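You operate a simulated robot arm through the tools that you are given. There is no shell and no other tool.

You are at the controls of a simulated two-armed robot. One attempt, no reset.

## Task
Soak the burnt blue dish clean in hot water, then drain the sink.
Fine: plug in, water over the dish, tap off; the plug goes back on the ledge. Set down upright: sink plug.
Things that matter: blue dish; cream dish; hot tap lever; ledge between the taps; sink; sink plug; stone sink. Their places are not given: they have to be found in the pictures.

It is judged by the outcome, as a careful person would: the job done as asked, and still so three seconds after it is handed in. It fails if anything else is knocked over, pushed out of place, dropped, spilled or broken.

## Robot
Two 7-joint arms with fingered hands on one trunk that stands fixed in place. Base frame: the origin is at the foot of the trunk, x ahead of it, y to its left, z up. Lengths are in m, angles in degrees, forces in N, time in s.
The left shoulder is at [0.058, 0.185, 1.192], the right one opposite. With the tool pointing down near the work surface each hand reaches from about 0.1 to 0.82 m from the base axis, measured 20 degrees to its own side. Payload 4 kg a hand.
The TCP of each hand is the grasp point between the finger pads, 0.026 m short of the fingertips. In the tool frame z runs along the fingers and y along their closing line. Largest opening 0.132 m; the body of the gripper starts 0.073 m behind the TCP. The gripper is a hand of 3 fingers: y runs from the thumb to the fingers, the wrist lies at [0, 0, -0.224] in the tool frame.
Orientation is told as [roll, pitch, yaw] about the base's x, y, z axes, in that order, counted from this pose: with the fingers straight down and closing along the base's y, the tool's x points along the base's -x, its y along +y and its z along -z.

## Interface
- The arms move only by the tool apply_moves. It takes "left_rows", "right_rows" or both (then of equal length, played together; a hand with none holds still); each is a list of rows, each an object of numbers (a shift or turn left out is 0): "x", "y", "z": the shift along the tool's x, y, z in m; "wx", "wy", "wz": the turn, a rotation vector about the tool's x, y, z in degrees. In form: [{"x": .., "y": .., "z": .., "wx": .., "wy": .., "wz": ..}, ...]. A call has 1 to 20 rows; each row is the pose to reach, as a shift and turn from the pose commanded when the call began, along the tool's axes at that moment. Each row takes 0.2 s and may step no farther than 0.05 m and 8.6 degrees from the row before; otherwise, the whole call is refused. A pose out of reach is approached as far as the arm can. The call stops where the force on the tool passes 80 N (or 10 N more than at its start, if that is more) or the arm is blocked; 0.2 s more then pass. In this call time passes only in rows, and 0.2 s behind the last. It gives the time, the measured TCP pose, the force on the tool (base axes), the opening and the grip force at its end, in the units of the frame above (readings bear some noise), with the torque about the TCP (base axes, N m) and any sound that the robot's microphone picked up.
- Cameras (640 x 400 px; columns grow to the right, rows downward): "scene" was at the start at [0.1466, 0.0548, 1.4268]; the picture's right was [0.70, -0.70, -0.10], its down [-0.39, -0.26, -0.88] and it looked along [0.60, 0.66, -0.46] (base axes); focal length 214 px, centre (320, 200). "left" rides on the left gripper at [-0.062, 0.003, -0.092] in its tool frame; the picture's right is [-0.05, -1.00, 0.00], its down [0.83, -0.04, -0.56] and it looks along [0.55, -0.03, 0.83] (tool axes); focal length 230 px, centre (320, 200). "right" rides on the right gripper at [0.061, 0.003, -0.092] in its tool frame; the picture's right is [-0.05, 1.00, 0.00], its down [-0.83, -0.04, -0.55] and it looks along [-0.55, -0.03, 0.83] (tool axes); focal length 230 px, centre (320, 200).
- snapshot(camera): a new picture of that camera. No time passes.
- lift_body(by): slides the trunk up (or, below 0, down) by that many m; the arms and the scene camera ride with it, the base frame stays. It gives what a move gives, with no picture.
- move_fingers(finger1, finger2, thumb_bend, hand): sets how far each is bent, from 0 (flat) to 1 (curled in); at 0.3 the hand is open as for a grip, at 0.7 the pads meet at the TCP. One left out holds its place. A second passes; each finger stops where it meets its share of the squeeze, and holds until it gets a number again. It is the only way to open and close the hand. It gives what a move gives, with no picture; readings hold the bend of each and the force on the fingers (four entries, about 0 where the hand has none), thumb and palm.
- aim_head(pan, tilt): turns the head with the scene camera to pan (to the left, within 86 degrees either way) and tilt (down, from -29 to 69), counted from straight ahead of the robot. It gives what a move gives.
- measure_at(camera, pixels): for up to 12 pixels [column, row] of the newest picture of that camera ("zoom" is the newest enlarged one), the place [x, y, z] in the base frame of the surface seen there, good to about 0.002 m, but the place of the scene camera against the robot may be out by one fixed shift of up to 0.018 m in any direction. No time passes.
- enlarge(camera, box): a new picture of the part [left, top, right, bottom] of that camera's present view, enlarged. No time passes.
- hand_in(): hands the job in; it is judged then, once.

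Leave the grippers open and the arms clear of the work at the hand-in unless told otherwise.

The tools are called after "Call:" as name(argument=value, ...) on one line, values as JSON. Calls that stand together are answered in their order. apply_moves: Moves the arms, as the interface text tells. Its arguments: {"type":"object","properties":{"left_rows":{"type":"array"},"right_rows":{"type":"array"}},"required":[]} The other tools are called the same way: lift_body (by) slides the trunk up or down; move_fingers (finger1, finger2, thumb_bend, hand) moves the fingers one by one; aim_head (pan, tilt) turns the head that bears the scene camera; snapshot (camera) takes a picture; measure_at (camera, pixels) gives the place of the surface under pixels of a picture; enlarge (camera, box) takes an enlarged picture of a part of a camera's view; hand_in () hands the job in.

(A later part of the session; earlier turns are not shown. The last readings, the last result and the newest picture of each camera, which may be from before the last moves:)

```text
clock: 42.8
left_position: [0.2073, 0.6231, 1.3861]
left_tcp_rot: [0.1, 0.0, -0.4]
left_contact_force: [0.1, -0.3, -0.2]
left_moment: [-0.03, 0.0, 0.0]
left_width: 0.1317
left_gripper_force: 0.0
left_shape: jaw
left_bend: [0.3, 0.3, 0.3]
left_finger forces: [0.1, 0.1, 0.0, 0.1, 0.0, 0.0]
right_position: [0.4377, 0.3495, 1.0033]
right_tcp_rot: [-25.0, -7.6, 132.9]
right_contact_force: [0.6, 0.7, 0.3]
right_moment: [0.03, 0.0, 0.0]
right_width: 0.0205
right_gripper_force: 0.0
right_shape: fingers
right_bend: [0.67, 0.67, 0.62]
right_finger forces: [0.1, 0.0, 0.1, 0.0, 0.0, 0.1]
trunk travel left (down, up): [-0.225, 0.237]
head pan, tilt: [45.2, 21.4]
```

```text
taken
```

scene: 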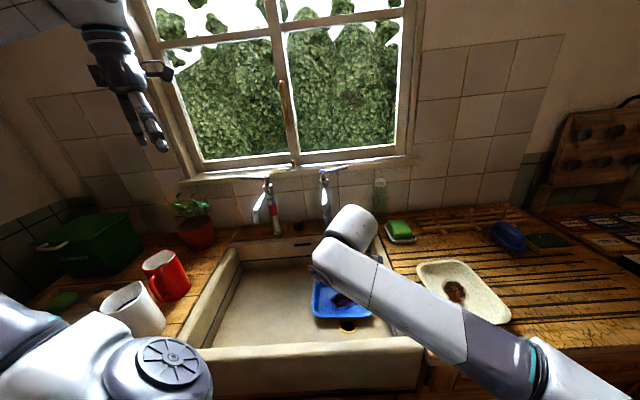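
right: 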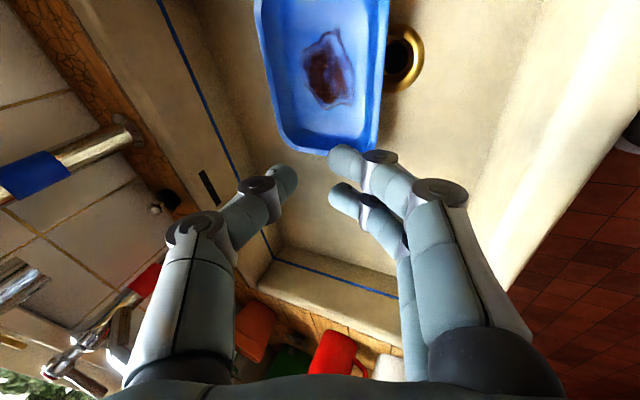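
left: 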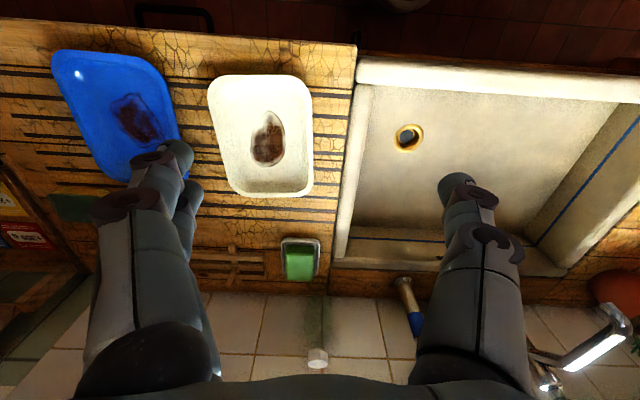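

The dish rests flat in the sink beside the drain. I'll measure its corners and the drain ring from here with the right camera.

Call:
enlarge(camera="right", box=[240, 0, 448, 160])

Call:
measure_at(camera="right", pixels=[[385, 30], [380, 90], [370, 148], [300, 150], [260, 30], [267, 80], [405, 62], [424, 60], [404, 91], [405, 25], [320, 70], [410, 130]])

```text
2.50 times, centred on (344, 80) of right
```

zoom: 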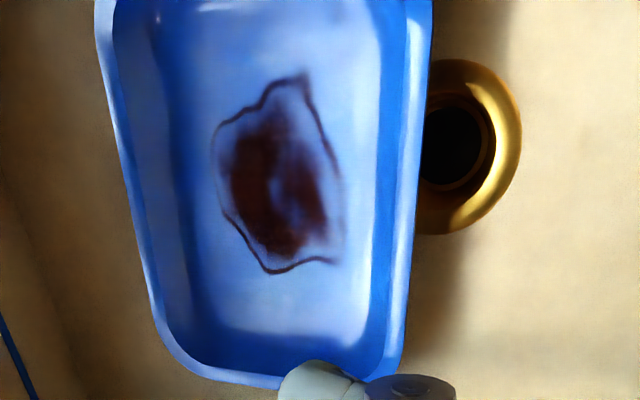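

```text
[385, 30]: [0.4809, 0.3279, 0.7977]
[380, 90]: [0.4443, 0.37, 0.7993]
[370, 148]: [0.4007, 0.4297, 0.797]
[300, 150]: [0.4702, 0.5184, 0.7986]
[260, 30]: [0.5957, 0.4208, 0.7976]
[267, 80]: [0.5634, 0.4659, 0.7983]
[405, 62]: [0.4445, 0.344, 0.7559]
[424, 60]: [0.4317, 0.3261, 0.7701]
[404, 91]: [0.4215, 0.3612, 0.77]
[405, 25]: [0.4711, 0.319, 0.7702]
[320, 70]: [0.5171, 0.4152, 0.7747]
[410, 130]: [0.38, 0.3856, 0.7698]
```

The dish spans u −0.04…0.16 and v 0.573…0.728, overlapping the drain (centre ≈(0.456, 0.350)). I'd rather have it under the hot spout, around u −0.19. First the right arm swings back to the right side, up and clear.

Call:
apply_moves(right_rows=[{"x": 0.0249, "y": 0.0146, "z": -0.0291, "wx": 0.89, "wy": 2.79, "wz": 5.98}, {"x": 0.0498, "y": 0.0292, "z": -0.0582, "wx": 1.78, "wy": 5.58, "wz": 11.97}, {"x": 0.0747, "y": 0.0439, "z": -0.0873, "wx": 2.68, "wy": 8.38, "wz": 17.95}, {"x": 0.0996, "y": 0.0585, "z": -0.1164, "wx": 3.57, "wy": 11.17, "wz": 23.93}, {"x": 0.1245, "y": 0.0731, "z": -0.1455, "wx": 4.46, "wy": 13.96, "wz": 29.92}, {"x": 0.1494, "y": 0.0877, "z": -0.1746, "wx": 5.35, "wy": 16.75, "wz": 35.9}, {"x": 0.1743, "y": 0.1023, "z": -0.2037, "wx": 6.24, "wy": 19.54, "wz": 41.88}, {"x": 0.1992, "y": 0.1169, "z": -0.2328, "wx": 7.13, "wy": 22.33, "wz": 47.87}, {"x": 0.2241, "y": 0.1316, "z": -0.2619, "wx": 8.03, "wy": 25.13, "wz": 53.85}, {"x": 0.249, "y": 0.1462, "z": -0.291, "wx": 8.92, "wy": 27.92, "wz": 59.83}, {"x": 0.2739, "y": 0.1608, "z": -0.3201, "wx": 9.81, "wy": 30.71, "wz": 65.82}, {"x": 0.2988, "y": 0.1754, "z": -0.3492, "wx": 10.7, "wy": 33.5, "wz": 71.8}])

Call:
snapshot(camera="scene")

```text
clock: 45.4
left_position: [0.2077, 0.622, 1.3871]
left_tcp_rot: [0.1, -0.1, -0.3]
left_contact_force: [-0.5, 0.2, 0.4]
left_moment: [-0.02, -0.02, -0.01]
left_width: 0.1319
left_gripper_force: 0.1
left_shape: jaw
left_bend: [0.3, 0.3, 0.3]
left_finger forces: [0.0, 0.0, 0.0, 0.0, 0.0, 0.0]
right_position: [0.4347, -0.0998, 1.2024]
right_tcp_rot: [-25.1, -7.7, 52.8]
right_contact_force: [0.2, 0.3, -0.1]
right_moment: [0.02, -0.01, -0.01]
right_width: 0.0206
right_gripper_force: 0.0
right_shape: fingers
right_bend: [0.67, 0.67, 0.62]
right_finger forces: [0.0, 0.0, 0.0, 0.1, 0.0, 0.0]
trunk travel left (down, up): [-0.225, 0.237]
head pan, tilt: [45.2, 21.4]
```

```text
taken
```

scene: 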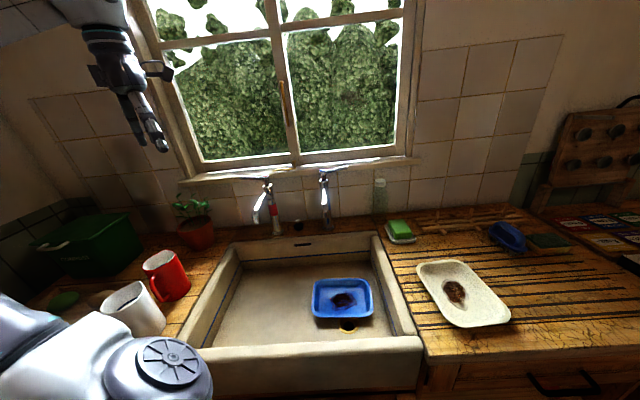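

The view is clear: the dish is at (342,298) in the scene with the drain showing at (347,323). Now the left hand moves above the middle of the dish's front edge, yaw −45.

Call:
apply_moves(left_rows=[{"x": -0.0202, "y": -0.021, "z": 0.0323, "wz": 3.75}, {"x": -0.0403, "y": -0.042, "z": 0.0645, "wz": 7.5}, {"x": -0.0605, "y": -0.063, "z": 0.0968, "wz": 11.25}, {"x": -0.0807, "y": -0.084, "z": 0.129, "wz": 15}, {"x": -0.1008, "y": -0.105, "z": 0.1613, "wz": 18.75}, {"x": -0.121, "y": -0.126, "z": 0.1935, "wz": 22.5}, {"x": -0.1412, "y": -0.147, "z": 0.2258, "wz": 26.25}, {"x": -0.1613, "y": -0.168, "z": 0.258, "wz": 30}, {"x": -0.1815, "y": -0.189, "z": 0.2903, "wz": 33.75}, {"x": -0.2017, "y": -0.21, "z": 0.3225, "wz": 37.5}, {"x": -0.2218, "y": -0.231, "z": 0.3548, "wz": 41.25}, {"x": -0.242, "y": -0.252, "z": 0.387, "wz": 45}])

Call:
snapshot(camera="left")

Call:
snapshot(camera="scene")

```text
clock: 48.0
left_position: [0.4521, 0.3694, 0.9977]
left_tcp_rot: [0.0, 0.0, -45.4]
left_contact_force: [0.2, 0.1, 0.3]
left_moment: [0.0, 0.0, 0.02]
left_width: 0.1318
left_gripper_force: 0.1
left_shape: jaw
left_bend: [0.3, 0.3, 0.3]
left_finger forces: [0.1, 0.0, 0.1, 0.0, 0.0, 0.1]
right_position: [0.4375, -0.0993, 1.2014]
right_tcp_rot: [-25.0, -7.5, 52.9]
right_contact_force: [0.2, 0.4, 0.4]
right_moment: [0.0, 0.03, 0.01]
right_width: 0.0205
right_gripper_force: 0.1
right_shape: fingers
right_bend: [0.67, 0.67, 0.62]
right_finger forces: [0.0, 0.1, 0.1, 0.1, 0.0, 0.0]
trunk travel left (down, up): [-0.225, 0.237]
head pan, tilt: [45.2, 21.4]
```

```text
taken
```

left: 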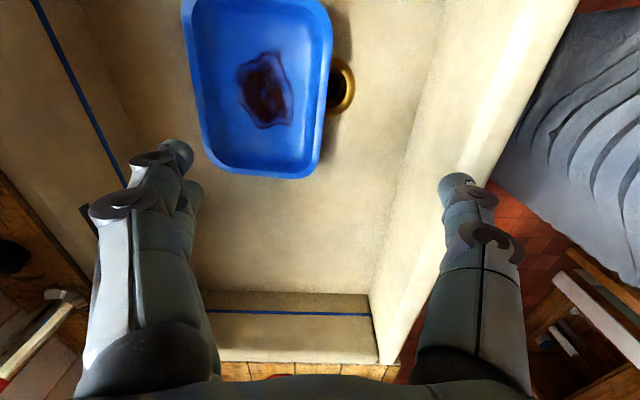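

```text
taken
```

scene: 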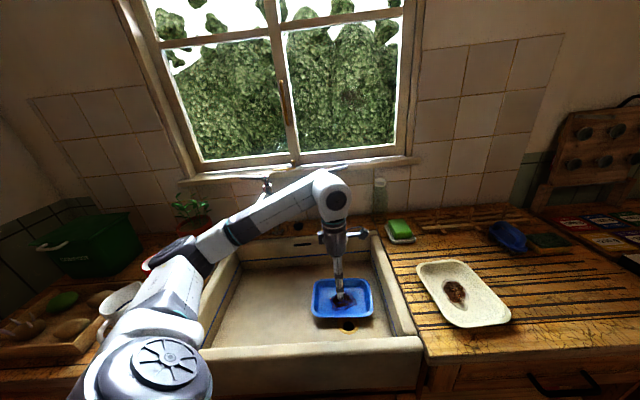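

The left hand is above the dish's front edge: TCP (0.452, 0.369), edge at column ~325 in the left view. I'll measure the front rim from this camera.

Call:
measure_at(camera="left", pixels=[[332, 40], [329, 90], [324, 140], [322, 90], [312, 90], [300, 90], [345, 90], [260, 176], [195, 60], [400, 100], [450, 100], [520, 30]])

Call:
move_fingers(hand="left", finger1=0.58, finger2=0.58, thumb_bend=0.58)

```text
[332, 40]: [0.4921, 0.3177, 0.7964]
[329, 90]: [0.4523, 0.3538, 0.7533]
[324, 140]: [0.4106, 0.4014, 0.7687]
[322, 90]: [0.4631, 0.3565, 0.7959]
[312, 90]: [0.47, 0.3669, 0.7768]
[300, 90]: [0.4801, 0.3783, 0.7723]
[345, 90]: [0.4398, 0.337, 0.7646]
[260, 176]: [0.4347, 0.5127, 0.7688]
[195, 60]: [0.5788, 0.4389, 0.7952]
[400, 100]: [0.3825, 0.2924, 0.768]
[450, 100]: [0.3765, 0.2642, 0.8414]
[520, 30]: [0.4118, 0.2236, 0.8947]
```

```text
clock: 49.0
left_position: [0.451, 0.3697, 0.9992]
left_tcp_rot: [0.0, 0.1, -45.5]
left_contact_force: [0.5, 0.5, 0.9]
left_moment: [0.0, -0.01, -0.03]
left_width: 0.0454
left_gripper_force: 0.1
left_shape: fingers
left_bend: [0.57, 0.57, 0.57]
left_finger forces: [0.0, 0.0, 0.0, 0.1, 0.0, 0.0]
right_position: [0.4357, -0.0996, 1.2005]
right_tcp_rot: [-25.1, -7.5, 52.9]
right_contact_force: [-0.9, 0.0, -0.1]
right_moment: [0.03, 0.02, 0.0]
right_width: 0.0208
right_gripper_force: 0.1
right_shape: fingers
right_bend: [0.67, 0.67, 0.62]
right_finger forces: [0.0, 0.0, 0.1, 0.0, 0.0, 0.0]
trunk travel left (down, up): [-0.225, 0.237]
head pan, tilt: [45.2, 21.4]
```

The rim's outer edge is at v≈0.575, with the rim top ≈0.797. The fingers are now at 0.58 (opening 0.045). I'll lean the hand 12° and lower to about z 0.83, straddling the front rim.

Call:
apply_moves(left_rows=[{"y": -0.0015, "z": 0.042, "wx": -3}, {"y": -0.003, "z": 0.084, "wx": -6}, {"y": -0.0045, "z": 0.126, "wx": -9}, {"y": -0.006, "z": 0.168, "wx": -12}])

Call:
snapshot(camera="left")

```text
clock: 50.0
left_position: [0.4444, 0.3661, 0.8307]
left_tcp_rot: [12.1, -0.1, -45.4]
left_contact_force: [0.1, 1.0, -0.5]
left_moment: [-0.02, 0.02, 0.02]
left_width: 0.0453
left_gripper_force: 0.0
left_shape: fingers
left_bend: [0.57, 0.57, 0.57]
left_finger forces: [0.0, 0.0, 0.0, 0.0, 0.0, 0.0]
right_position: [0.4362, -0.0983, 1.2012]
right_tcp_rot: [-25.2, -7.6, 53.0]
right_contact_force: [-0.3, -0.3, 0.2]
right_moment: [-0.02, 0.01, 0.02]
right_width: 0.0205
right_gripper_force: 0.0
right_shape: fingers
right_bend: [0.67, 0.67, 0.62]
right_finger forces: [0.1, 0.1, 0.0, 0.0, 0.0, 0.0]
trunk travel left (down, up): [-0.225, 0.237]
head pan, tilt: [45.2, 21.4]
```

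```text
taken
```

left: 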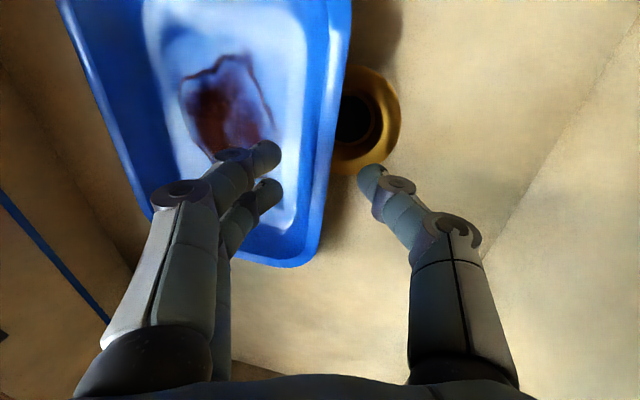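

The fingers (265,165) are inside and the thumb (370,180) outside, with the rim between. I'll advance the last 0.0245 m along the tool and close gently.

Call:
apply_moves(left_rows=[{"z": 0.009, "y": 0.0003}, {"z": 0.018, "y": 0.0006}, {"z": 0.0245, "y": 0.0009}])

Call:
move_fingers(hand="left", finger1=0.8, finger2=0.8, thumb_bend=0.8)

Call:
snapshot(camera="left")

```text
clock: 50.8
left_position: [0.4477, 0.3699, 0.8089]
left_tcp_rot: [12.1, 0.0, -45.4]
left_contact_force: [-2.2, -0.5, 8.8]
left_moment: [-0.18, 0.23, -0.01]
left_width: 0.0441
left_gripper_force: 4.5
left_shape: fingers
left_bend: [0.57, 0.57, 0.57]
left_finger forces: [0.0, 0.0, 0.0, 0.0, 9.1, 0.0]
right_position: [0.4348, -0.1011, 1.2021]
right_tcp_rot: [-25.1, -7.7, 52.9]
right_contact_force: [-0.1, -0.4, 0.2]
right_moment: [-0.02, 0.0, 0.0]
right_width: 0.0203
right_gripper_force: 0.2
right_shape: fingers
right_bend: [0.67, 0.67, 0.62]
right_finger forces: [0.0, 0.0, 0.0, 0.0, 0.1, 0.0]
trunk travel left (down, up): [-0.225, 0.237]
head pan, tilt: [45.2, 21.4]
```

```text
clock: 51.8
left_position: [0.4489, 0.3689, 0.8069]
left_tcp_rot: [12.0, 0.0, -45.5]
left_contact_force: [0.9, 0.1, -0.8]
left_moment: [-0.02, 0.03, -0.01]
left_width: 0.0027
left_gripper_force: 17.7
left_shape: fingers
left_bend: [0.76, 0.75, 0.73]
left_finger forces: [8.6, 9.0, 0.1, 0.0, 17.7, 0.1]
right_position: [0.4359, -0.0988, 1.2016]
right_tcp_rot: [-25.2, -7.5, 53.0]
right_contact_force: [-0.3, -0.5, 0.6]
right_moment: [0.03, -0.02, -0.01]
right_width: 0.0207
right_gripper_force: 0.0
right_shape: fingers
right_bend: [0.67, 0.67, 0.62]
right_finger forces: [0.0, 0.0, 0.0, 0.1, 0.0, 0.1]
trunk travel left (down, up): [-0.225, 0.237]
head pan, tilt: [45.2, 21.4]
```

```text
taken
```

left: 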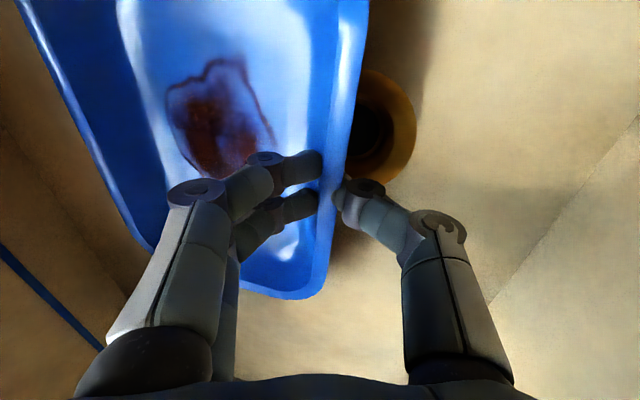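

The grip is on (17.7 N). Before dragging left I'll check where the left elbow is relative to the mugs.

Call:
snapshot(camera="scene")

Call:
measure_at(camera="scene", pixels=[[165, 260], [185, 250], [150, 300], [130, 340], [240, 230], [290, 215], [125, 300], [165, 285]])

```text
taken
```

scene: 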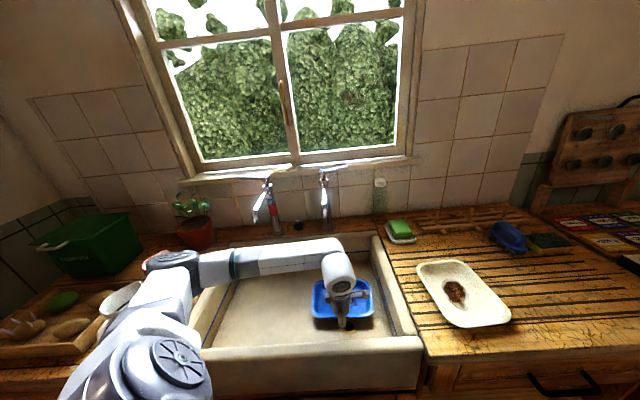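

```text
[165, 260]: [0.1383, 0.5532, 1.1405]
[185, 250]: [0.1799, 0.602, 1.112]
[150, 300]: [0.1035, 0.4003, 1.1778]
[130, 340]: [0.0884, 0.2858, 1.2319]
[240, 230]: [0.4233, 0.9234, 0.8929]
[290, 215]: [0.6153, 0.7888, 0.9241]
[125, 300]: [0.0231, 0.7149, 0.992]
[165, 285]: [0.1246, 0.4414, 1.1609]
```

The elbow is at about (0.15, 0.57, 1.13), and the white mug is behind it at y≈0.72 and lower, so there is room. I'll drag the dish 0.06 m back and 0.105 m left as a first stage.

Call:
apply_moves(left_rows=[{"y": 0.0153, "z": 0.0003}, {"y": 0.03, "z": 0.0033}, {"y": 0.0446, "z": 0.0064}, {"y": 0.0593, "z": 0.0096}, {"x": 0.02, "y": 0.0593, "z": 0.0096}, {"x": 0.045, "y": 0.0593, "z": 0.0096}, {"x": 0.075, "y": 0.0593, "z": 0.0096}, {"x": 0.105, "y": 0.0593, "z": 0.0096}])

Call:
snapshot(camera="left")

Call:
snapshot(camera="scene")

```text
clock: 53.6
left_position: [0.4181, 0.4853, 0.8097]
left_tcp_rot: [12.0, 0.0, -45.4]
left_contact_force: [-0.7, 0.6, -1.1]
left_moment: [-0.06, 0.01, -0.02]
left_width: 0.0031
left_gripper_force: 17.9
left_shape: fingers
left_bend: [0.76, 0.76, 0.74]
left_finger forces: [9.1, 8.6, 0.1, 0.0, 17.8, 0.0]
right_position: [0.4358, -0.0997, 1.2034]
right_tcp_rot: [-25.2, -7.6, 52.9]
right_contact_force: [-0.2, -0.3, 0.4]
right_moment: [-0.01, -0.03, -0.01]
right_width: 0.0206
right_gripper_force: 0.0
right_shape: fingers
right_bend: [0.67, 0.67, 0.62]
right_finger forces: [0.0, 0.0, 0.1, 0.1, 0.1, 0.1]
trunk travel left (down, up): [-0.225, 0.237]
head pan, tilt: [45.2, 21.4]
```

```text
taken
```

left: 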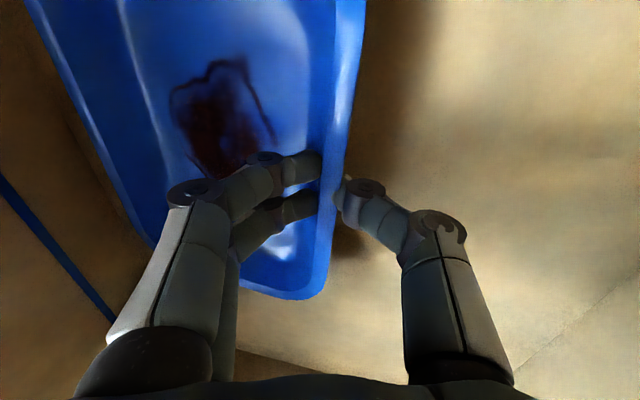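

```text
taken
```

scene: 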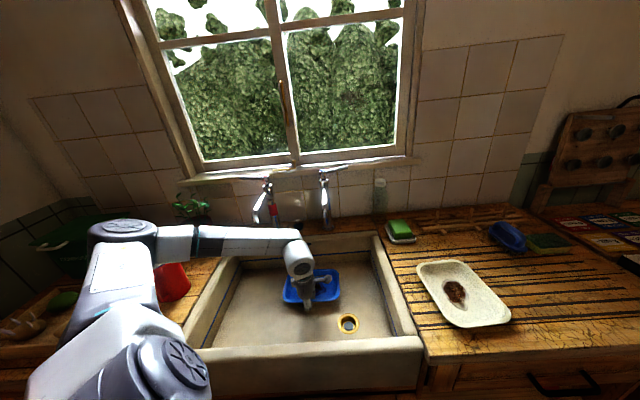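

The drain (347,323) is now uncovered. I'll check elbow and mug positions before going farther left.

Call:
measure_at(camera="scene", pixels=[[125, 225], [150, 240], [100, 260], [110, 310], [175, 272], [165, 290], [200, 237], [60, 300], [195, 215], [240, 240]])

```text
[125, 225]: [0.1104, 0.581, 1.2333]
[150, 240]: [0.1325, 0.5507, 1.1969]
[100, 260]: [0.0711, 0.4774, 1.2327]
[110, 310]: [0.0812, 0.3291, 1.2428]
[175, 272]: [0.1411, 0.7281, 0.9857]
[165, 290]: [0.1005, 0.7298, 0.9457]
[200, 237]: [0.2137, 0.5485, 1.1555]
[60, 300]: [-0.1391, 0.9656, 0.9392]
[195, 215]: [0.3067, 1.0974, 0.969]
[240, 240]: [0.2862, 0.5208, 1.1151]
```

The elbow is up at z≈1.23, well above the mugs (≈0.99). I'll get the hot spout's outlet position precisely before moving the dish under it.

Call:
enlarge(camera="scene", box=[236, 176, 316, 236])

Call:
measure_at(camera="scene", pixels=[[255, 214], [255, 218], [256, 222], [258, 210], [265, 200], [300, 270], [300, 250]])

```text
6.67 times, centred on (276, 206) of scene
```

zoom: 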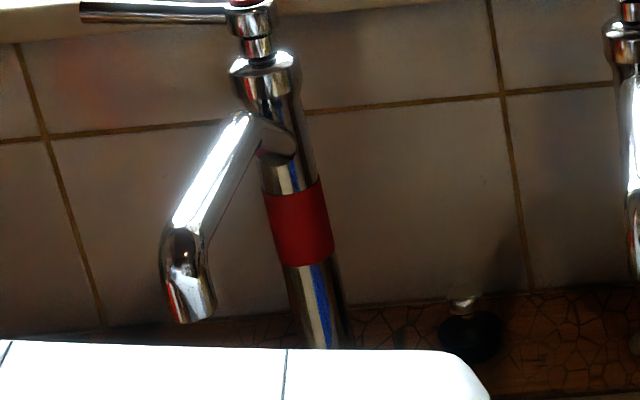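

```text
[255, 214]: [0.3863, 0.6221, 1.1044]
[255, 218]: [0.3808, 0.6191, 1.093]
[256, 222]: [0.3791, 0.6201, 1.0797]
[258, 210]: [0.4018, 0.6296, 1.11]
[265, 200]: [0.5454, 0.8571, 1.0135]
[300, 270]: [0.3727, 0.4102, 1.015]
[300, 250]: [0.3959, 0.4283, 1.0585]
```

The spout outlet is at about u −0.19, v 0.715, z≥1.08, clear of the wrist. I'll continue the drag 0.14 m left so the dish sits under the hot spout.

Call:
apply_moves(left_rows=[{"x": 0.025}, {"x": 0.05}, {"x": 0.075}, {"x": 0.1}, {"x": 0.125}, {"x": 0.14}])

Call:
snapshot(camera="left")

Call:
snapshot(camera="scene")

```text
clock: 55.0
left_position: [0.3202, 0.5869, 0.81]
left_tcp_rot: [12.1, -0.1, -45.5]
left_contact_force: [-0.7, 0.4, -0.8]
left_moment: [-0.01, 0.02, -0.02]
left_width: 0.0032
left_gripper_force: 18.0
left_shape: fingers
left_bend: [0.76, 0.76, 0.74]
left_finger forces: [8.7, 8.6, 0.1, 0.0, 17.7, 0.0]
right_position: [0.4342, -0.0996, 1.2017]
right_tcp_rot: [-25.1, -7.7, 52.9]
right_contact_force: [0.3, 0.3, 0.0]
right_moment: [-0.01, -0.01, 0.01]
right_width: 0.0206
right_gripper_force: 0.0
right_shape: fingers
right_bend: [0.67, 0.67, 0.62]
right_finger forces: [0.0, 0.0, 0.1, 0.0, 0.0, 0.0]
trunk travel left (down, up): [-0.225, 0.237]
head pan, tilt: [45.2, 21.4]
```

```text
taken
```

left: 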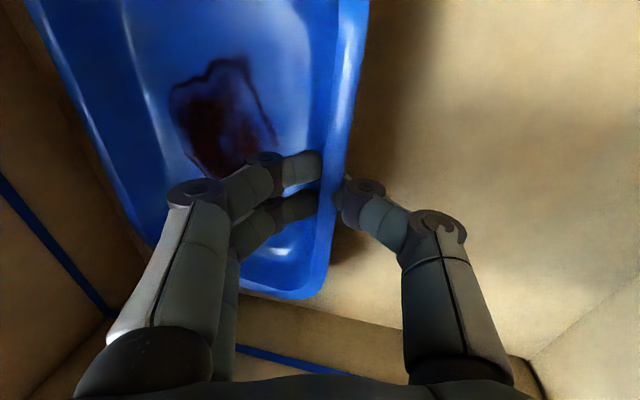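

```text
taken
```

scene: 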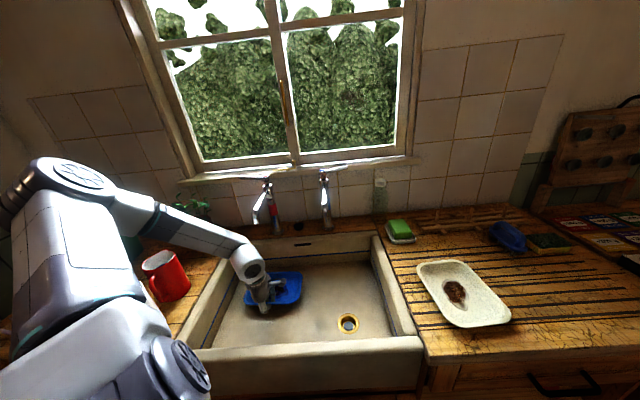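

The dish is in place, TCP (0.320, 0.587). I'll lower 3 mm, open slightly, and back out along the tool axis.

Call:
apply_moves(left_rows=[{"z": 0.003}])

Call:
move_fingers(hand="left", finger1=0.63, finger2=0.63, thumb_bend=0.66)

Call:
apply_moves(left_rows=[{"z": -0.02}, {"z": -0.04}, {"z": -0.07}, {"z": -0.11}, {"z": -0.15}])

Call:
snapshot(camera="left")

Call:
snapshot(camera="scene")

```text
clock: 55.4
left_position: [0.3201, 0.5878, 0.8063]
left_tcp_rot: [11.9, 0.0, -45.4]
left_contact_force: [0.3, -0.3, 0.0]
left_moment: [0.0, 0.01, 0.01]
left_width: 0.0028
left_gripper_force: 18.3
left_shape: fingers
left_bend: [0.76, 0.76, 0.74]
left_finger forces: [8.7, 8.7, 0.0, 0.1, 17.9, 0.0]
right_position: [0.4355, -0.0991, 1.2011]
right_tcp_rot: [-25.1, -7.6, 52.8]
right_contact_force: [-0.1, 0.1, -0.4]
right_moment: [0.01, 0.0, 0.01]
right_width: 0.0207
right_gripper_force: 0.0
right_shape: fingers
right_bend: [0.67, 0.67, 0.62]
right_finger forces: [0.1, 0.0, 0.0, 0.0, 0.0, 0.1]
trunk travel left (down, up): [-0.225, 0.237]
head pan, tilt: [45.2, 21.4]
```

```text
clock: 56.4
left_position: [0.3201, 0.587, 0.8075]
left_tcp_rot: [12.0, 0.0, -45.4]
left_contact_force: [-0.9, 0.3, 0.6]
left_moment: [-0.01, 0.01, -0.01]
left_width: 0.0204
left_gripper_force: 0.1
left_shape: fingers
left_bend: [0.63, 0.63, 0.66]
left_finger forces: [0.1, 0.1, 0.1, 0.0, 0.0, 0.0]
right_position: [0.4367, -0.1002, 1.2011]
right_tcp_rot: [-25.1, -7.6, 52.9]
right_contact_force: [0.0, 0.1, -0.3]
right_moment: [-0.02, 0.0, 0.0]
right_width: 0.0208
right_gripper_force: 0.1
right_shape: fingers
right_bend: [0.67, 0.67, 0.62]
right_finger forces: [0.0, 0.0, 0.0, 0.0, 0.1, 0.1]
trunk travel left (down, up): [-0.225, 0.237]
head pan, tilt: [45.2, 21.4]
```

```text
clock: 57.6
left_position: [0.2973, 0.5632, 0.9538]
left_tcp_rot: [11.9, -0.1, -45.5]
left_contact_force: [-0.5, -0.5, -0.3]
left_moment: [-0.04, 0.0, 0.0]
left_width: 0.0208
left_gripper_force: 0.1
left_shape: fingers
left_bend: [0.63, 0.63, 0.66]
left_finger forces: [0.0, 0.1, 0.0, 0.0, 0.0, 0.1]
right_position: [0.4351, -0.1002, 1.2012]
right_tcp_rot: [-25.1, -7.7, 52.9]
right_contact_force: [0.3, 0.5, -0.3]
right_moment: [0.02, 0.0, 0.0]
right_width: 0.0206
right_gripper_force: 0.1
right_shape: fingers
right_bend: [0.67, 0.67, 0.62]
right_finger forces: [0.1, 0.1, 0.0, 0.0, 0.1, 0.0]
trunk travel left (down, up): [-0.225, 0.237]
head pan, tilt: [45.2, 21.4]
```

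```text
taken
```

left: 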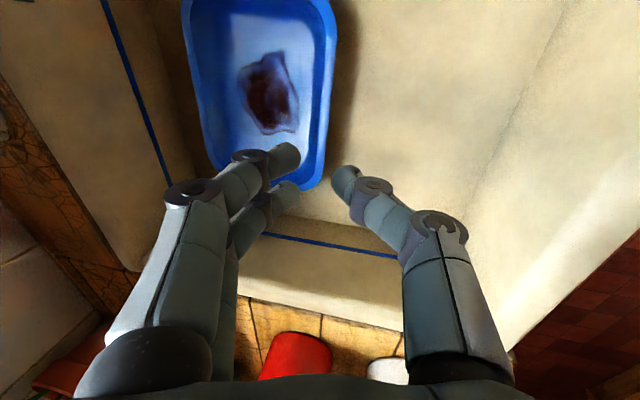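

```text
taken
```

scene: 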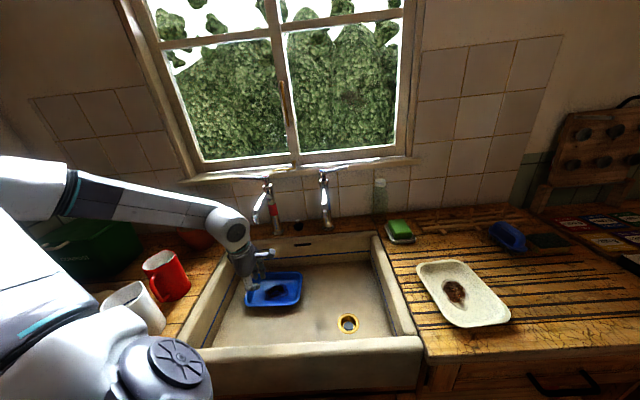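

The dish is under the hot spout and the left hand is free. Next is the plug. I'll raise the trunk 0.1 m so the left forearm comes in above the spouts.

Call:
lift_body(by=0.1)

Call:
snapshot(camera="scene")

```text
clock: 58.9
left_position: [0.2987, 0.5656, 1.0534]
left_tcp_rot: [12.1, 0.0, -45.5]
left_contact_force: [-0.1, 0.2, -0.6]
left_moment: [0.0, 0.02, 0.01]
left_width: 0.0206
left_gripper_force: 0.0
left_shape: fingers
left_bend: [0.63, 0.63, 0.66]
left_finger forces: [0.0, 0.1, 0.0, 0.0, 0.0, 0.0]
right_position: [0.4368, -0.0996, 1.3017]
right_tcp_rot: [-25.2, -7.5, 52.8]
right_contact_force: [0.3, -0.4, -1.3]
right_moment: [0.03, 0.0, -0.02]
right_width: 0.0207
right_gripper_force: 0.0
right_shape: fingers
right_bend: [0.67, 0.67, 0.62]
right_finger forces: [0.1, 0.0, 0.0, 0.0, 0.0, 0.0]
trunk travel left (down, up): [-0.325, 0.137]
head pan, tilt: [45.2, 21.4]
```

```text
taken
```

scene: 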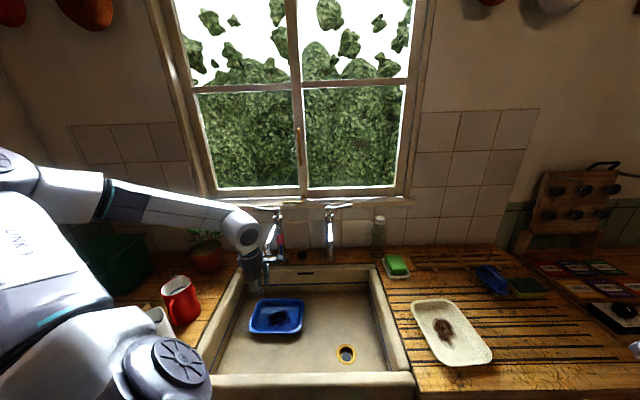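

The trunk is up. Now I'll raise the left hand clear in front of the hot spout and turn it to yaw −28.

Call:
apply_moves(left_rows=[{"y": 0.0015, "z": -0.0431, "wy": 0.91, "wz": -4.28}, {"y": 0.0031, "z": -0.0863, "wy": 1.82, "wz": -8.55}, {"y": 0.0046, "z": -0.1294, "wy": 2.73, "wz": -12.83}, {"y": 0.0061, "z": -0.1725, "wy": 3.64, "wz": -17.1}])

Call:
apply_moves(left_rows=[{"x": -0.0313, "y": 0.0186, "z": 0.004, "wx": -3.83}, {"x": -0.0626, "y": 0.0372, "z": 0.0079, "wx": -7.67}, {"x": -0.0939, "y": 0.0558, "z": 0.0119, "wx": -11.5}, {"x": -0.1251, "y": 0.0743, "z": 0.0158, "wx": -15.33}, {"x": -0.1564, "y": 0.0929, "z": 0.0198, "wx": -19.17}, {"x": -0.1877, "y": 0.1115, "z": 0.0237, "wx": -23}])

Call:
snapshot(camera="left")

Call:
snapshot(camera="scene")

```text
clock: 59.9
left_position: [0.2762, 0.5432, 1.224]
left_tcp_rot: [12.0, 0.1, -27.8]
left_contact_force: [-0.4, -0.1, -0.2]
left_moment: [-0.01, 0.0, -0.01]
left_width: 0.0206
left_gripper_force: 0.1
left_shape: fingers
left_bend: [0.63, 0.63, 0.66]
left_finger forces: [0.0, 0.0, 0.0, 0.1, 0.0, 0.0]
right_position: [0.4352, -0.101, 1.3034]
right_tcp_rot: [-25.1, -7.7, 52.8]
right_contact_force: [0.6, -0.5, -0.4]
right_moment: [0.01, -0.02, 0.01]
right_width: 0.0205
right_gripper_force: 0.0
right_shape: fingers
right_bend: [0.67, 0.67, 0.62]
right_finger forces: [0.1, 0.0, 0.0, 0.0, 0.0, 0.0]
trunk travel left (down, up): [-0.325, 0.137]
head pan, tilt: [45.2, 21.4]
```

```text
clock: 61.3
left_position: [0.4976, 0.5568, 1.2246]
left_tcp_rot: [35.0, 0.0, -27.9]
left_contact_force: [0.1, -0.3, 0.0]
left_moment: [0.03, -0.03, 0.04]
left_width: 0.0206
left_gripper_force: 0.1
left_shape: fingers
left_bend: [0.63, 0.63, 0.66]
left_finger forces: [0.0, 0.1, 0.0, 0.1, 0.0, 0.0]
right_position: [0.4378, -0.1002, 1.3022]
right_tcp_rot: [-25.0, -7.6, 52.9]
right_contact_force: [0.6, 0.3, 0.1]
right_moment: [0.0, 0.02, -0.03]
right_width: 0.0206
right_gripper_force: 0.0
right_shape: fingers
right_bend: [0.67, 0.67, 0.62]
right_finger forces: [0.1, 0.0, 0.0, 0.0, 0.1, 0.1]
trunk travel left (down, up): [-0.325, 0.137]
head pan, tilt: [45.2, 21.4]
```

```text
taken
```

left: 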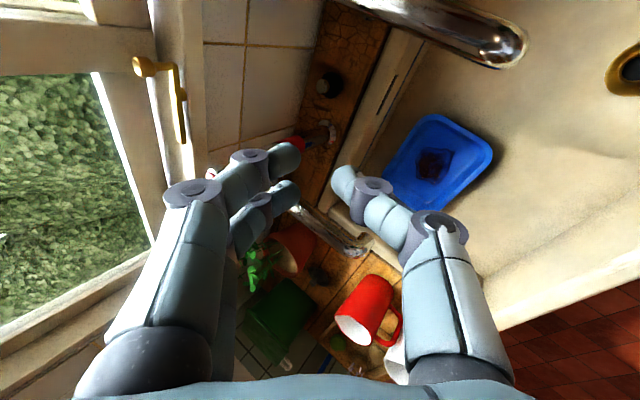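

```text
taken
```

scene: 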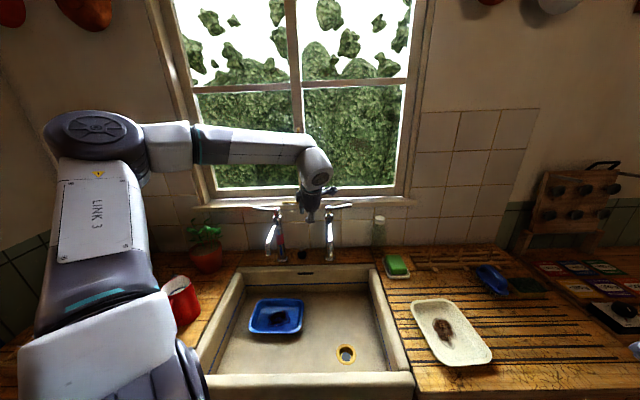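

The plug shows at (328,83) in the left view, with the hot tap's base at (320,133). I'll enlarge and measure the plug with this accurate camera.

Call:
enlarge(camera="left", box=[288, 55, 368, 105])

Call:
measure_at(camera="left", pixels=[[322, 86], [323, 82], [330, 80], [335, 85], [340, 75], [316, 95], [310, 110], [320, 135], [350, 60], [300, 120], [325, 125], [440, 15]])

```text
8.00 times, centred on (328, 80) of left
```

zoom: 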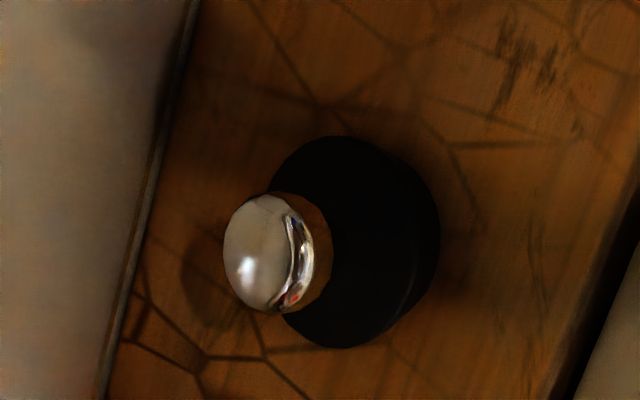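

```text
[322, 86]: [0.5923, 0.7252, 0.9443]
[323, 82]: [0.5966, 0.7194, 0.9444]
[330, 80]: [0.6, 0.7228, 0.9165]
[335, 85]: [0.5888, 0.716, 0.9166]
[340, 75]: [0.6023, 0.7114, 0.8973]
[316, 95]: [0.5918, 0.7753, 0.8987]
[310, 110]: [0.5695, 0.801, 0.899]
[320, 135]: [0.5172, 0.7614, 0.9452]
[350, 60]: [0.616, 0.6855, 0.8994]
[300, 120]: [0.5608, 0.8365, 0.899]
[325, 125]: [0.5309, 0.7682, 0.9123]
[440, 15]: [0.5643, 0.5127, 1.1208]
```

Measuring the knob and rubber body in the enlarged picture.

Call:
measure_at(camera="zoom", pixels=[[255, 245], [230, 250], [260, 200], [285, 250], [265, 305], [305, 250], [345, 150], [430, 240], [355, 338], [385, 240], [325, 235], [470, 240]])

```text
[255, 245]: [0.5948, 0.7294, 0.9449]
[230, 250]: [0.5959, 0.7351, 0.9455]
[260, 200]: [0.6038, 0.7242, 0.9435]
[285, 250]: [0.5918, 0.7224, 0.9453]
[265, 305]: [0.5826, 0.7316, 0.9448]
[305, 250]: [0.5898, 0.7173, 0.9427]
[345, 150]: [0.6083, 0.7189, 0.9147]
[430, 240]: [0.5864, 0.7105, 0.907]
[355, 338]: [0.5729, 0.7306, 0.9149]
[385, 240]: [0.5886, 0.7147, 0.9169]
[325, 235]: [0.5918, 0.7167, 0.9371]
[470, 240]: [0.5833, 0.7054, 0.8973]
```

The plug's knob centre is at about (0.593, 0.7275, 0.940), about 0.023 m across and 1 cm thick. The rubber top is at z≈0.917 and the ledge at 0.898. I'll open the fingers to 0.57, ease the lean to 25°, and go to a standoff 0.10 m above the knob along the tool.

Call:
move_fingers(hand="left", finger1=0.57, finger2=0.57, thumb_bend=0.57)

Call:
apply_moves(left_rows=[{"x": -0.0007, "y": 0.0027, "z": 0.039, "wx": 1.67}, {"x": -0.0014, "y": 0.0055, "z": 0.078, "wx": 3.33}, {"x": -0.0021, "y": 0.0082, "z": 0.117, "wx": 5}, {"x": -0.0028, "y": 0.0109, "z": 0.156, "wx": 6.67}, {"x": -0.0035, "y": 0.0137, "z": 0.195, "wx": 8.33}, {"x": -0.0042, "y": 0.0164, "z": 0.234, "wx": 10}])

Call:
snapshot(camera="left")

Call:
snapshot(camera="scene")

```text
clock: 62.3
left_position: [0.4956, 0.5574, 1.2238]
left_tcp_rot: [35.0, 0.1, -27.9]
left_contact_force: [0.2, -0.9, 0.2]
left_moment: [0.02, 0.04, -0.02]
left_width: 0.0475
left_gripper_force: 0.1
left_shape: fingers
left_bend: [0.56, 0.56, 0.56]
left_finger forces: [0.0, 0.0, 0.1, 0.1, 0.0, 0.0]
right_position: [0.4372, -0.0995, 1.302]
right_tcp_rot: [-25.0, -7.6, 52.9]
right_contact_force: [-0.8, 0.3, 0.0]
right_moment: [0.01, 0.0, 0.01]
right_width: 0.0205
right_gripper_force: 0.1
right_shape: fingers
right_bend: [0.67, 0.67, 0.62]
right_finger forces: [0.0, 0.1, 0.0, 0.0, 0.0, 0.1]
trunk travel left (down, up): [-0.325, 0.137]
head pan, tilt: [45.2, 21.4]
```

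```text
clock: 63.7
left_position: [0.5682, 0.6868, 1.038]
left_tcp_rot: [25.0, 0.0, -27.8]
left_contact_force: [-0.3, -0.1, -0.7]
left_moment: [-0.01, -0.02, -0.01]
left_width: 0.0476
left_gripper_force: 0.1
left_shape: fingers
left_bend: [0.56, 0.56, 0.56]
left_finger forces: [0.0, 0.1, 0.0, 0.1, 0.0, 0.1]
right_position: [0.4375, -0.0999, 1.3022]
right_tcp_rot: [-25.1, -7.7, 53.0]
right_contact_force: [-0.5, -0.9, 0.2]
right_moment: [0.0, 0.0, -0.01]
right_width: 0.0208
right_gripper_force: 0.0
right_shape: fingers
right_bend: [0.67, 0.67, 0.62]
right_finger forces: [0.2, 0.0, 0.0, 0.1, 0.0, 0.1]
trunk travel left (down, up): [-0.325, 0.137]
head pan, tilt: [45.2, 21.4]
```

```text
taken
```

left: 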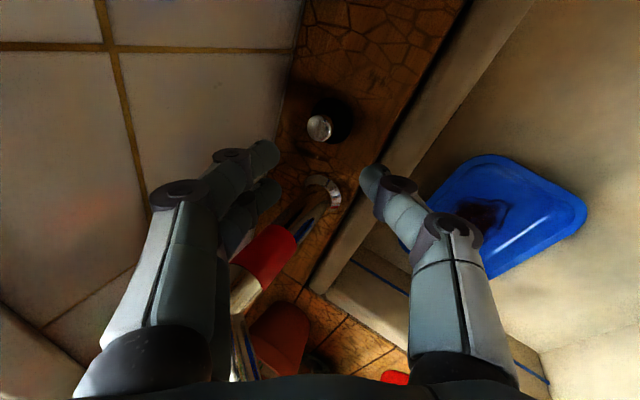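

```text
taken
```

scene: 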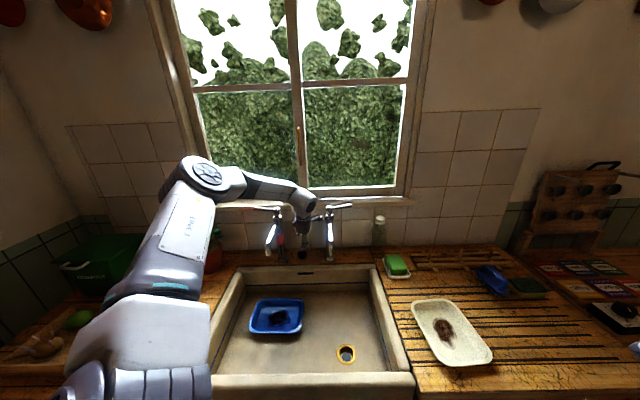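

The plug is in view at (325,122), with the knob at (319,127). I'll measure the knob again from this nearer pose.

Call:
enlarge(camera="left", box=[280, 90, 376, 150])

Call:
measure_at(camera="left", pixels=[[319, 127], [311, 127], [326, 128], [319, 118], [320, 137], [330, 115], [345, 120], [330, 103], [335, 140], [360, 120]])

```text
6.67 times, centred on (328, 120) of left
```

zoom: 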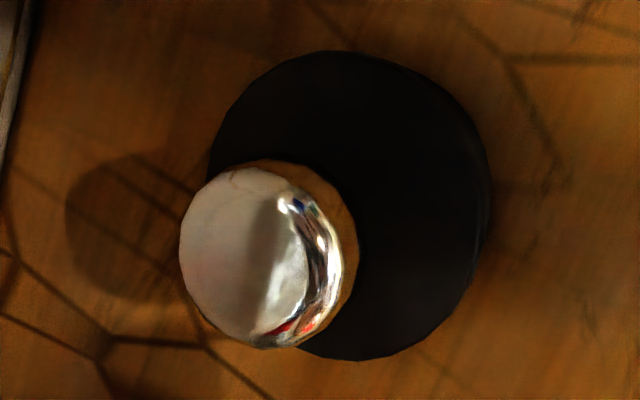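

```text
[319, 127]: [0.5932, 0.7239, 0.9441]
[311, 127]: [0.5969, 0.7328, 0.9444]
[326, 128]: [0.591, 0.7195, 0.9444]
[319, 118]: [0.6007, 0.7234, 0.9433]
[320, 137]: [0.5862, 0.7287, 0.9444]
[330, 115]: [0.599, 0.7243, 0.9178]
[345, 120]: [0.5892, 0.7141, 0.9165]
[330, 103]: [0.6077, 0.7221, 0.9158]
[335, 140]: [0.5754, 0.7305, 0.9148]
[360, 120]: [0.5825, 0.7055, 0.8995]
```

The knob centre refines to (0.5935, 0.7265, 0.940). I'll advance 0.07 m along the tool with a 2 mm sideways correction, then look.

Call:
apply_moves(left_rows=[{"x": -0.0008, "y": 0.0001, "z": 0.023}, {"x": -0.0016, "y": 0.0002, "z": 0.047}, {"x": -0.0023, "y": 0.0004, "z": 0.07}])

Call:
snapshot(camera="left")

Call:
enlarge(camera="left", box=[240, 110, 400, 210])

```text
clock: 64.5
left_position: [0.5853, 0.7122, 0.9775]
left_tcp_rot: [25.0, 0.0, -27.9]
left_contact_force: [-0.1, -0.7, -0.2]
left_moment: [0.0, 0.02, -0.01]
left_width: 0.0473
left_gripper_force: 0.0
left_shape: fingers
left_bend: [0.56, 0.56, 0.56]
left_finger forces: [0.0, 0.0, 0.1, 0.0, 0.0, 0.0]
right_position: [0.4367, -0.1001, 1.3025]
right_tcp_rot: [-25.1, -7.6, 52.9]
right_contact_force: [-0.2, -0.5, 1.1]
right_moment: [0.02, -0.01, 0.01]
right_width: 0.0204
right_gripper_force: 0.0
right_shape: fingers
right_bend: [0.67, 0.67, 0.62]
right_finger forces: [0.0, 0.0, 0.0, 0.1, 0.0, 0.0]
trunk travel left (down, up): [-0.325, 0.137]
head pan, tilt: [45.2, 21.4]
```

```text
taken
```

left: 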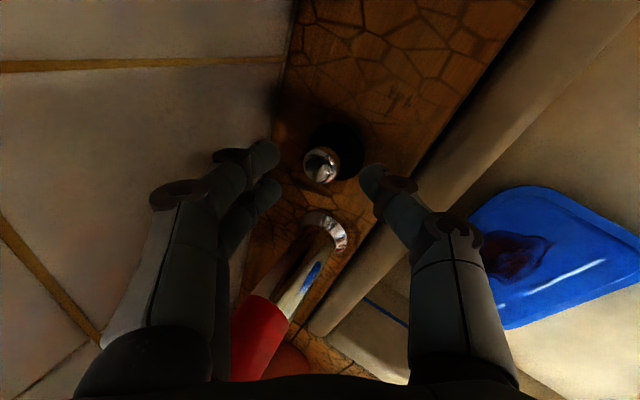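

```text
4.00 times, centred on (320, 160) of left
```

zoom: 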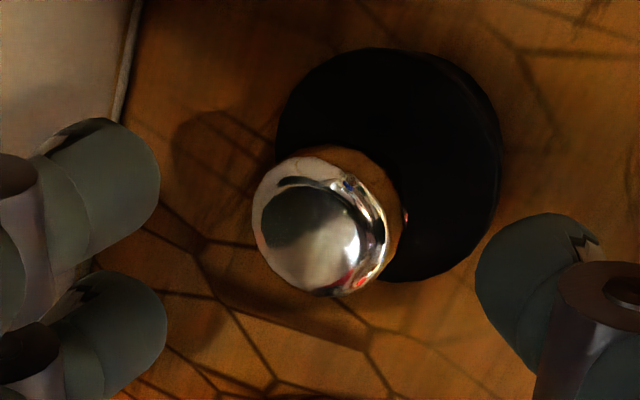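

The knob (317,166) is centred between the fingers on the left and the thumb on the right. I'll measure it once more to check lateral alignment.

Call:
measure_at(camera="zoom", pixels=[[260, 215], [375, 240], [330, 165], [310, 285], [310, 225], [310, 60], [495, 160], [400, 275]])

```text
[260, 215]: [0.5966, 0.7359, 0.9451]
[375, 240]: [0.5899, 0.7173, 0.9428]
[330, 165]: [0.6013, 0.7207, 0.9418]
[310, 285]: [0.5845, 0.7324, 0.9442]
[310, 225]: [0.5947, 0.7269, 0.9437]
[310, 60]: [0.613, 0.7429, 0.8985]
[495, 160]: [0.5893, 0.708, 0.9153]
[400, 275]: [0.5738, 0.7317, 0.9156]
```

The knob centre is confirmed at (0.593, 0.7266). Advancing the remaining 0.0275 m, then closing the fingers around the knob.

Call:
apply_moves(left_rows=[{"z": 0.01}, {"y": -0.0005, "z": 0.02}, {"y": -0.001, "z": 0.0275}])

Call:
enlarge(camera="left", box=[240, 110, 400, 210])

```text
clock: 65.3
left_position: [0.5906, 0.7195, 0.9542]
left_tcp_rot: [25.2, -0.1, -27.8]
left_contact_force: [-0.6, -0.4, 2.2]
left_moment: [-0.08, 0.05, -0.01]
left_width: 0.0474
left_gripper_force: 1.9
left_shape: fingers
left_bend: [0.56, 0.56, 0.56]
left_finger forces: [0.0, 0.0, 0.1, 0.0, 2.7, 0.1]
right_position: [0.436, -0.1028, 1.3034]
right_tcp_rot: [-25.1, -7.7, 52.9]
right_contact_force: [0.1, 0.2, 0.0]
right_moment: [0.02, -0.01, 0.01]
right_width: 0.0207
right_gripper_force: 0.1
right_shape: fingers
right_bend: [0.67, 0.67, 0.62]
right_finger forces: [0.1, 0.1, 0.1, 0.0, 0.0, 0.0]
trunk travel left (down, up): [-0.325, 0.137]
head pan, tilt: [45.2, 21.4]
```

```text
4.00 times, centred on (320, 160) of left
```

zoom: 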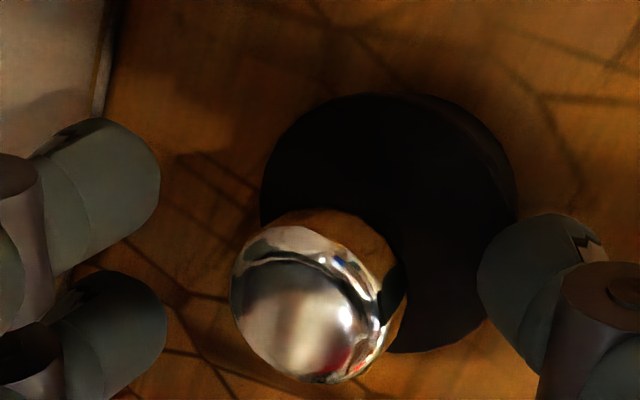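

The thumb lightly touches the rubber (2.7 N). I'll back off 3 mm and close on the knob.

Call:
apply_moves(left_rows=[{"z": -0.0035}])

Call:
move_fingers(hand="left", finger1=0.8, finger2=0.8, thumb_bend=0.8)

Call:
enlarge(camera="left", box=[240, 110, 400, 210])

```text
clock: 65.7
left_position: [0.5885, 0.7189, 0.955]
left_tcp_rot: [25.0, 0.0, -27.9]
left_contact_force: [0.6, -0.2, 0.6]
left_moment: [-0.03, 0.01, 0.0]
left_width: 0.0479
left_gripper_force: 0.2
left_shape: fingers
left_bend: [0.56, 0.56, 0.56]
left_finger forces: [0.0, 0.1, 0.1, 0.0, 0.7, 0.0]
right_position: [0.4377, -0.0998, 1.3015]
right_tcp_rot: [-25.1, -7.5, 52.9]
right_contact_force: [-0.8, -0.6, 0.4]
right_moment: [-0.03, 0.0, -0.02]
right_width: 0.0209
right_gripper_force: 0.1
right_shape: fingers
right_bend: [0.67, 0.67, 0.62]
right_finger forces: [0.1, 0.0, 0.1, 0.0, 0.0, 0.0]
trunk travel left (down, up): [-0.325, 0.137]
head pan, tilt: [45.2, 21.4]
```

```text
clock: 66.7
left_position: [0.5896, 0.7185, 0.9562]
left_tcp_rot: [24.9, 0.1, -27.9]
left_contact_force: [0.4, 0.6, -1.2]
left_moment: [-0.04, -0.02, -0.02]
left_width: 0.0133
left_gripper_force: 25.6
left_shape: fingers
left_bend: [0.74, 0.74, 0.69]
left_finger forces: [12.4, 12.4, 0.0, 0.0, 26.2, 0.0]
right_position: [0.4369, -0.0993, 1.3024]
right_tcp_rot: [-25.2, -7.6, 52.9]
right_contact_force: [0.5, 0.5, 0.2]
right_moment: [-0.02, 0.0, -0.01]
right_width: 0.0207
right_gripper_force: 0.1
right_shape: fingers
right_bend: [0.67, 0.67, 0.62]
right_finger forces: [0.1, 0.0, 0.1, 0.1, 0.1, 0.0]
trunk travel left (down, up): [-0.325, 0.137]
head pan, tilt: [45.2, 21.4]
```

```text
4.00 times, centred on (320, 160) of left
```

zoom: 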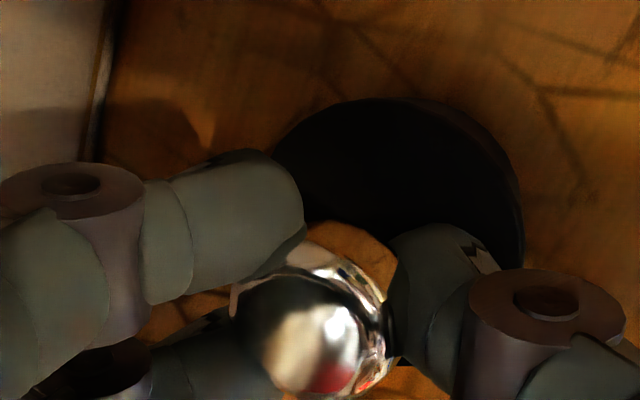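

The knob is gripped (12 N, 12 N and 26 N). I'll lift straight up 0.03 m and look at how the plug sits.

Call:
apply_moves(left_rows=[{"y": 0.0042, "z": -0.0091}, {"y": 0.0085, "z": -0.0181}, {"y": 0.0127, "z": -0.0272}])

Call:
snapshot(camera="left")

Call:
enlarge(camera="left", box=[240, 110, 400, 210])

```text
clock: 67.5
left_position: [0.5895, 0.7186, 0.9862]
left_tcp_rot: [25.0, 0.0, -27.9]
left_contact_force: [0.4, -0.2, -0.7]
left_moment: [-0.02, -0.02, 0.06]
left_width: 0.0132
left_gripper_force: 26.2
left_shape: fingers
left_bend: [0.74, 0.74, 0.69]
left_finger forces: [12.6, 12.6, 0.1, 0.0, 26.3, 0.0]
right_position: [0.4353, -0.1001, 1.3019]
right_tcp_rot: [-25.2, -7.6, 52.8]
right_contact_force: [0.0, 0.0, 0.1]
right_moment: [-0.02, 0.02, 0.02]
right_width: 0.0208
right_gripper_force: 0.1
right_shape: fingers
right_bend: [0.67, 0.67, 0.62]
right_finger forces: [0.0, 0.1, 0.0, 0.0, 0.0, 0.0]
trunk travel left (down, up): [-0.325, 0.137]
head pan, tilt: [45.2, 21.4]
```

```text
taken
```

left: 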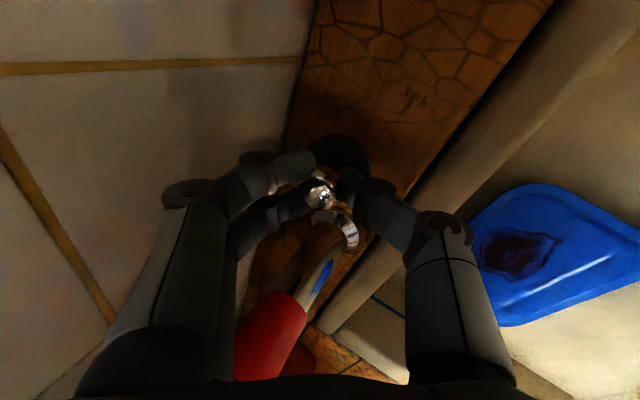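

```text
4.00 times, centred on (320, 160) of left
```

zoom: 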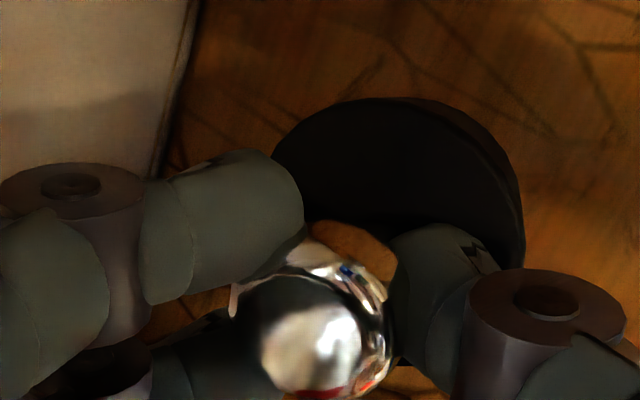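

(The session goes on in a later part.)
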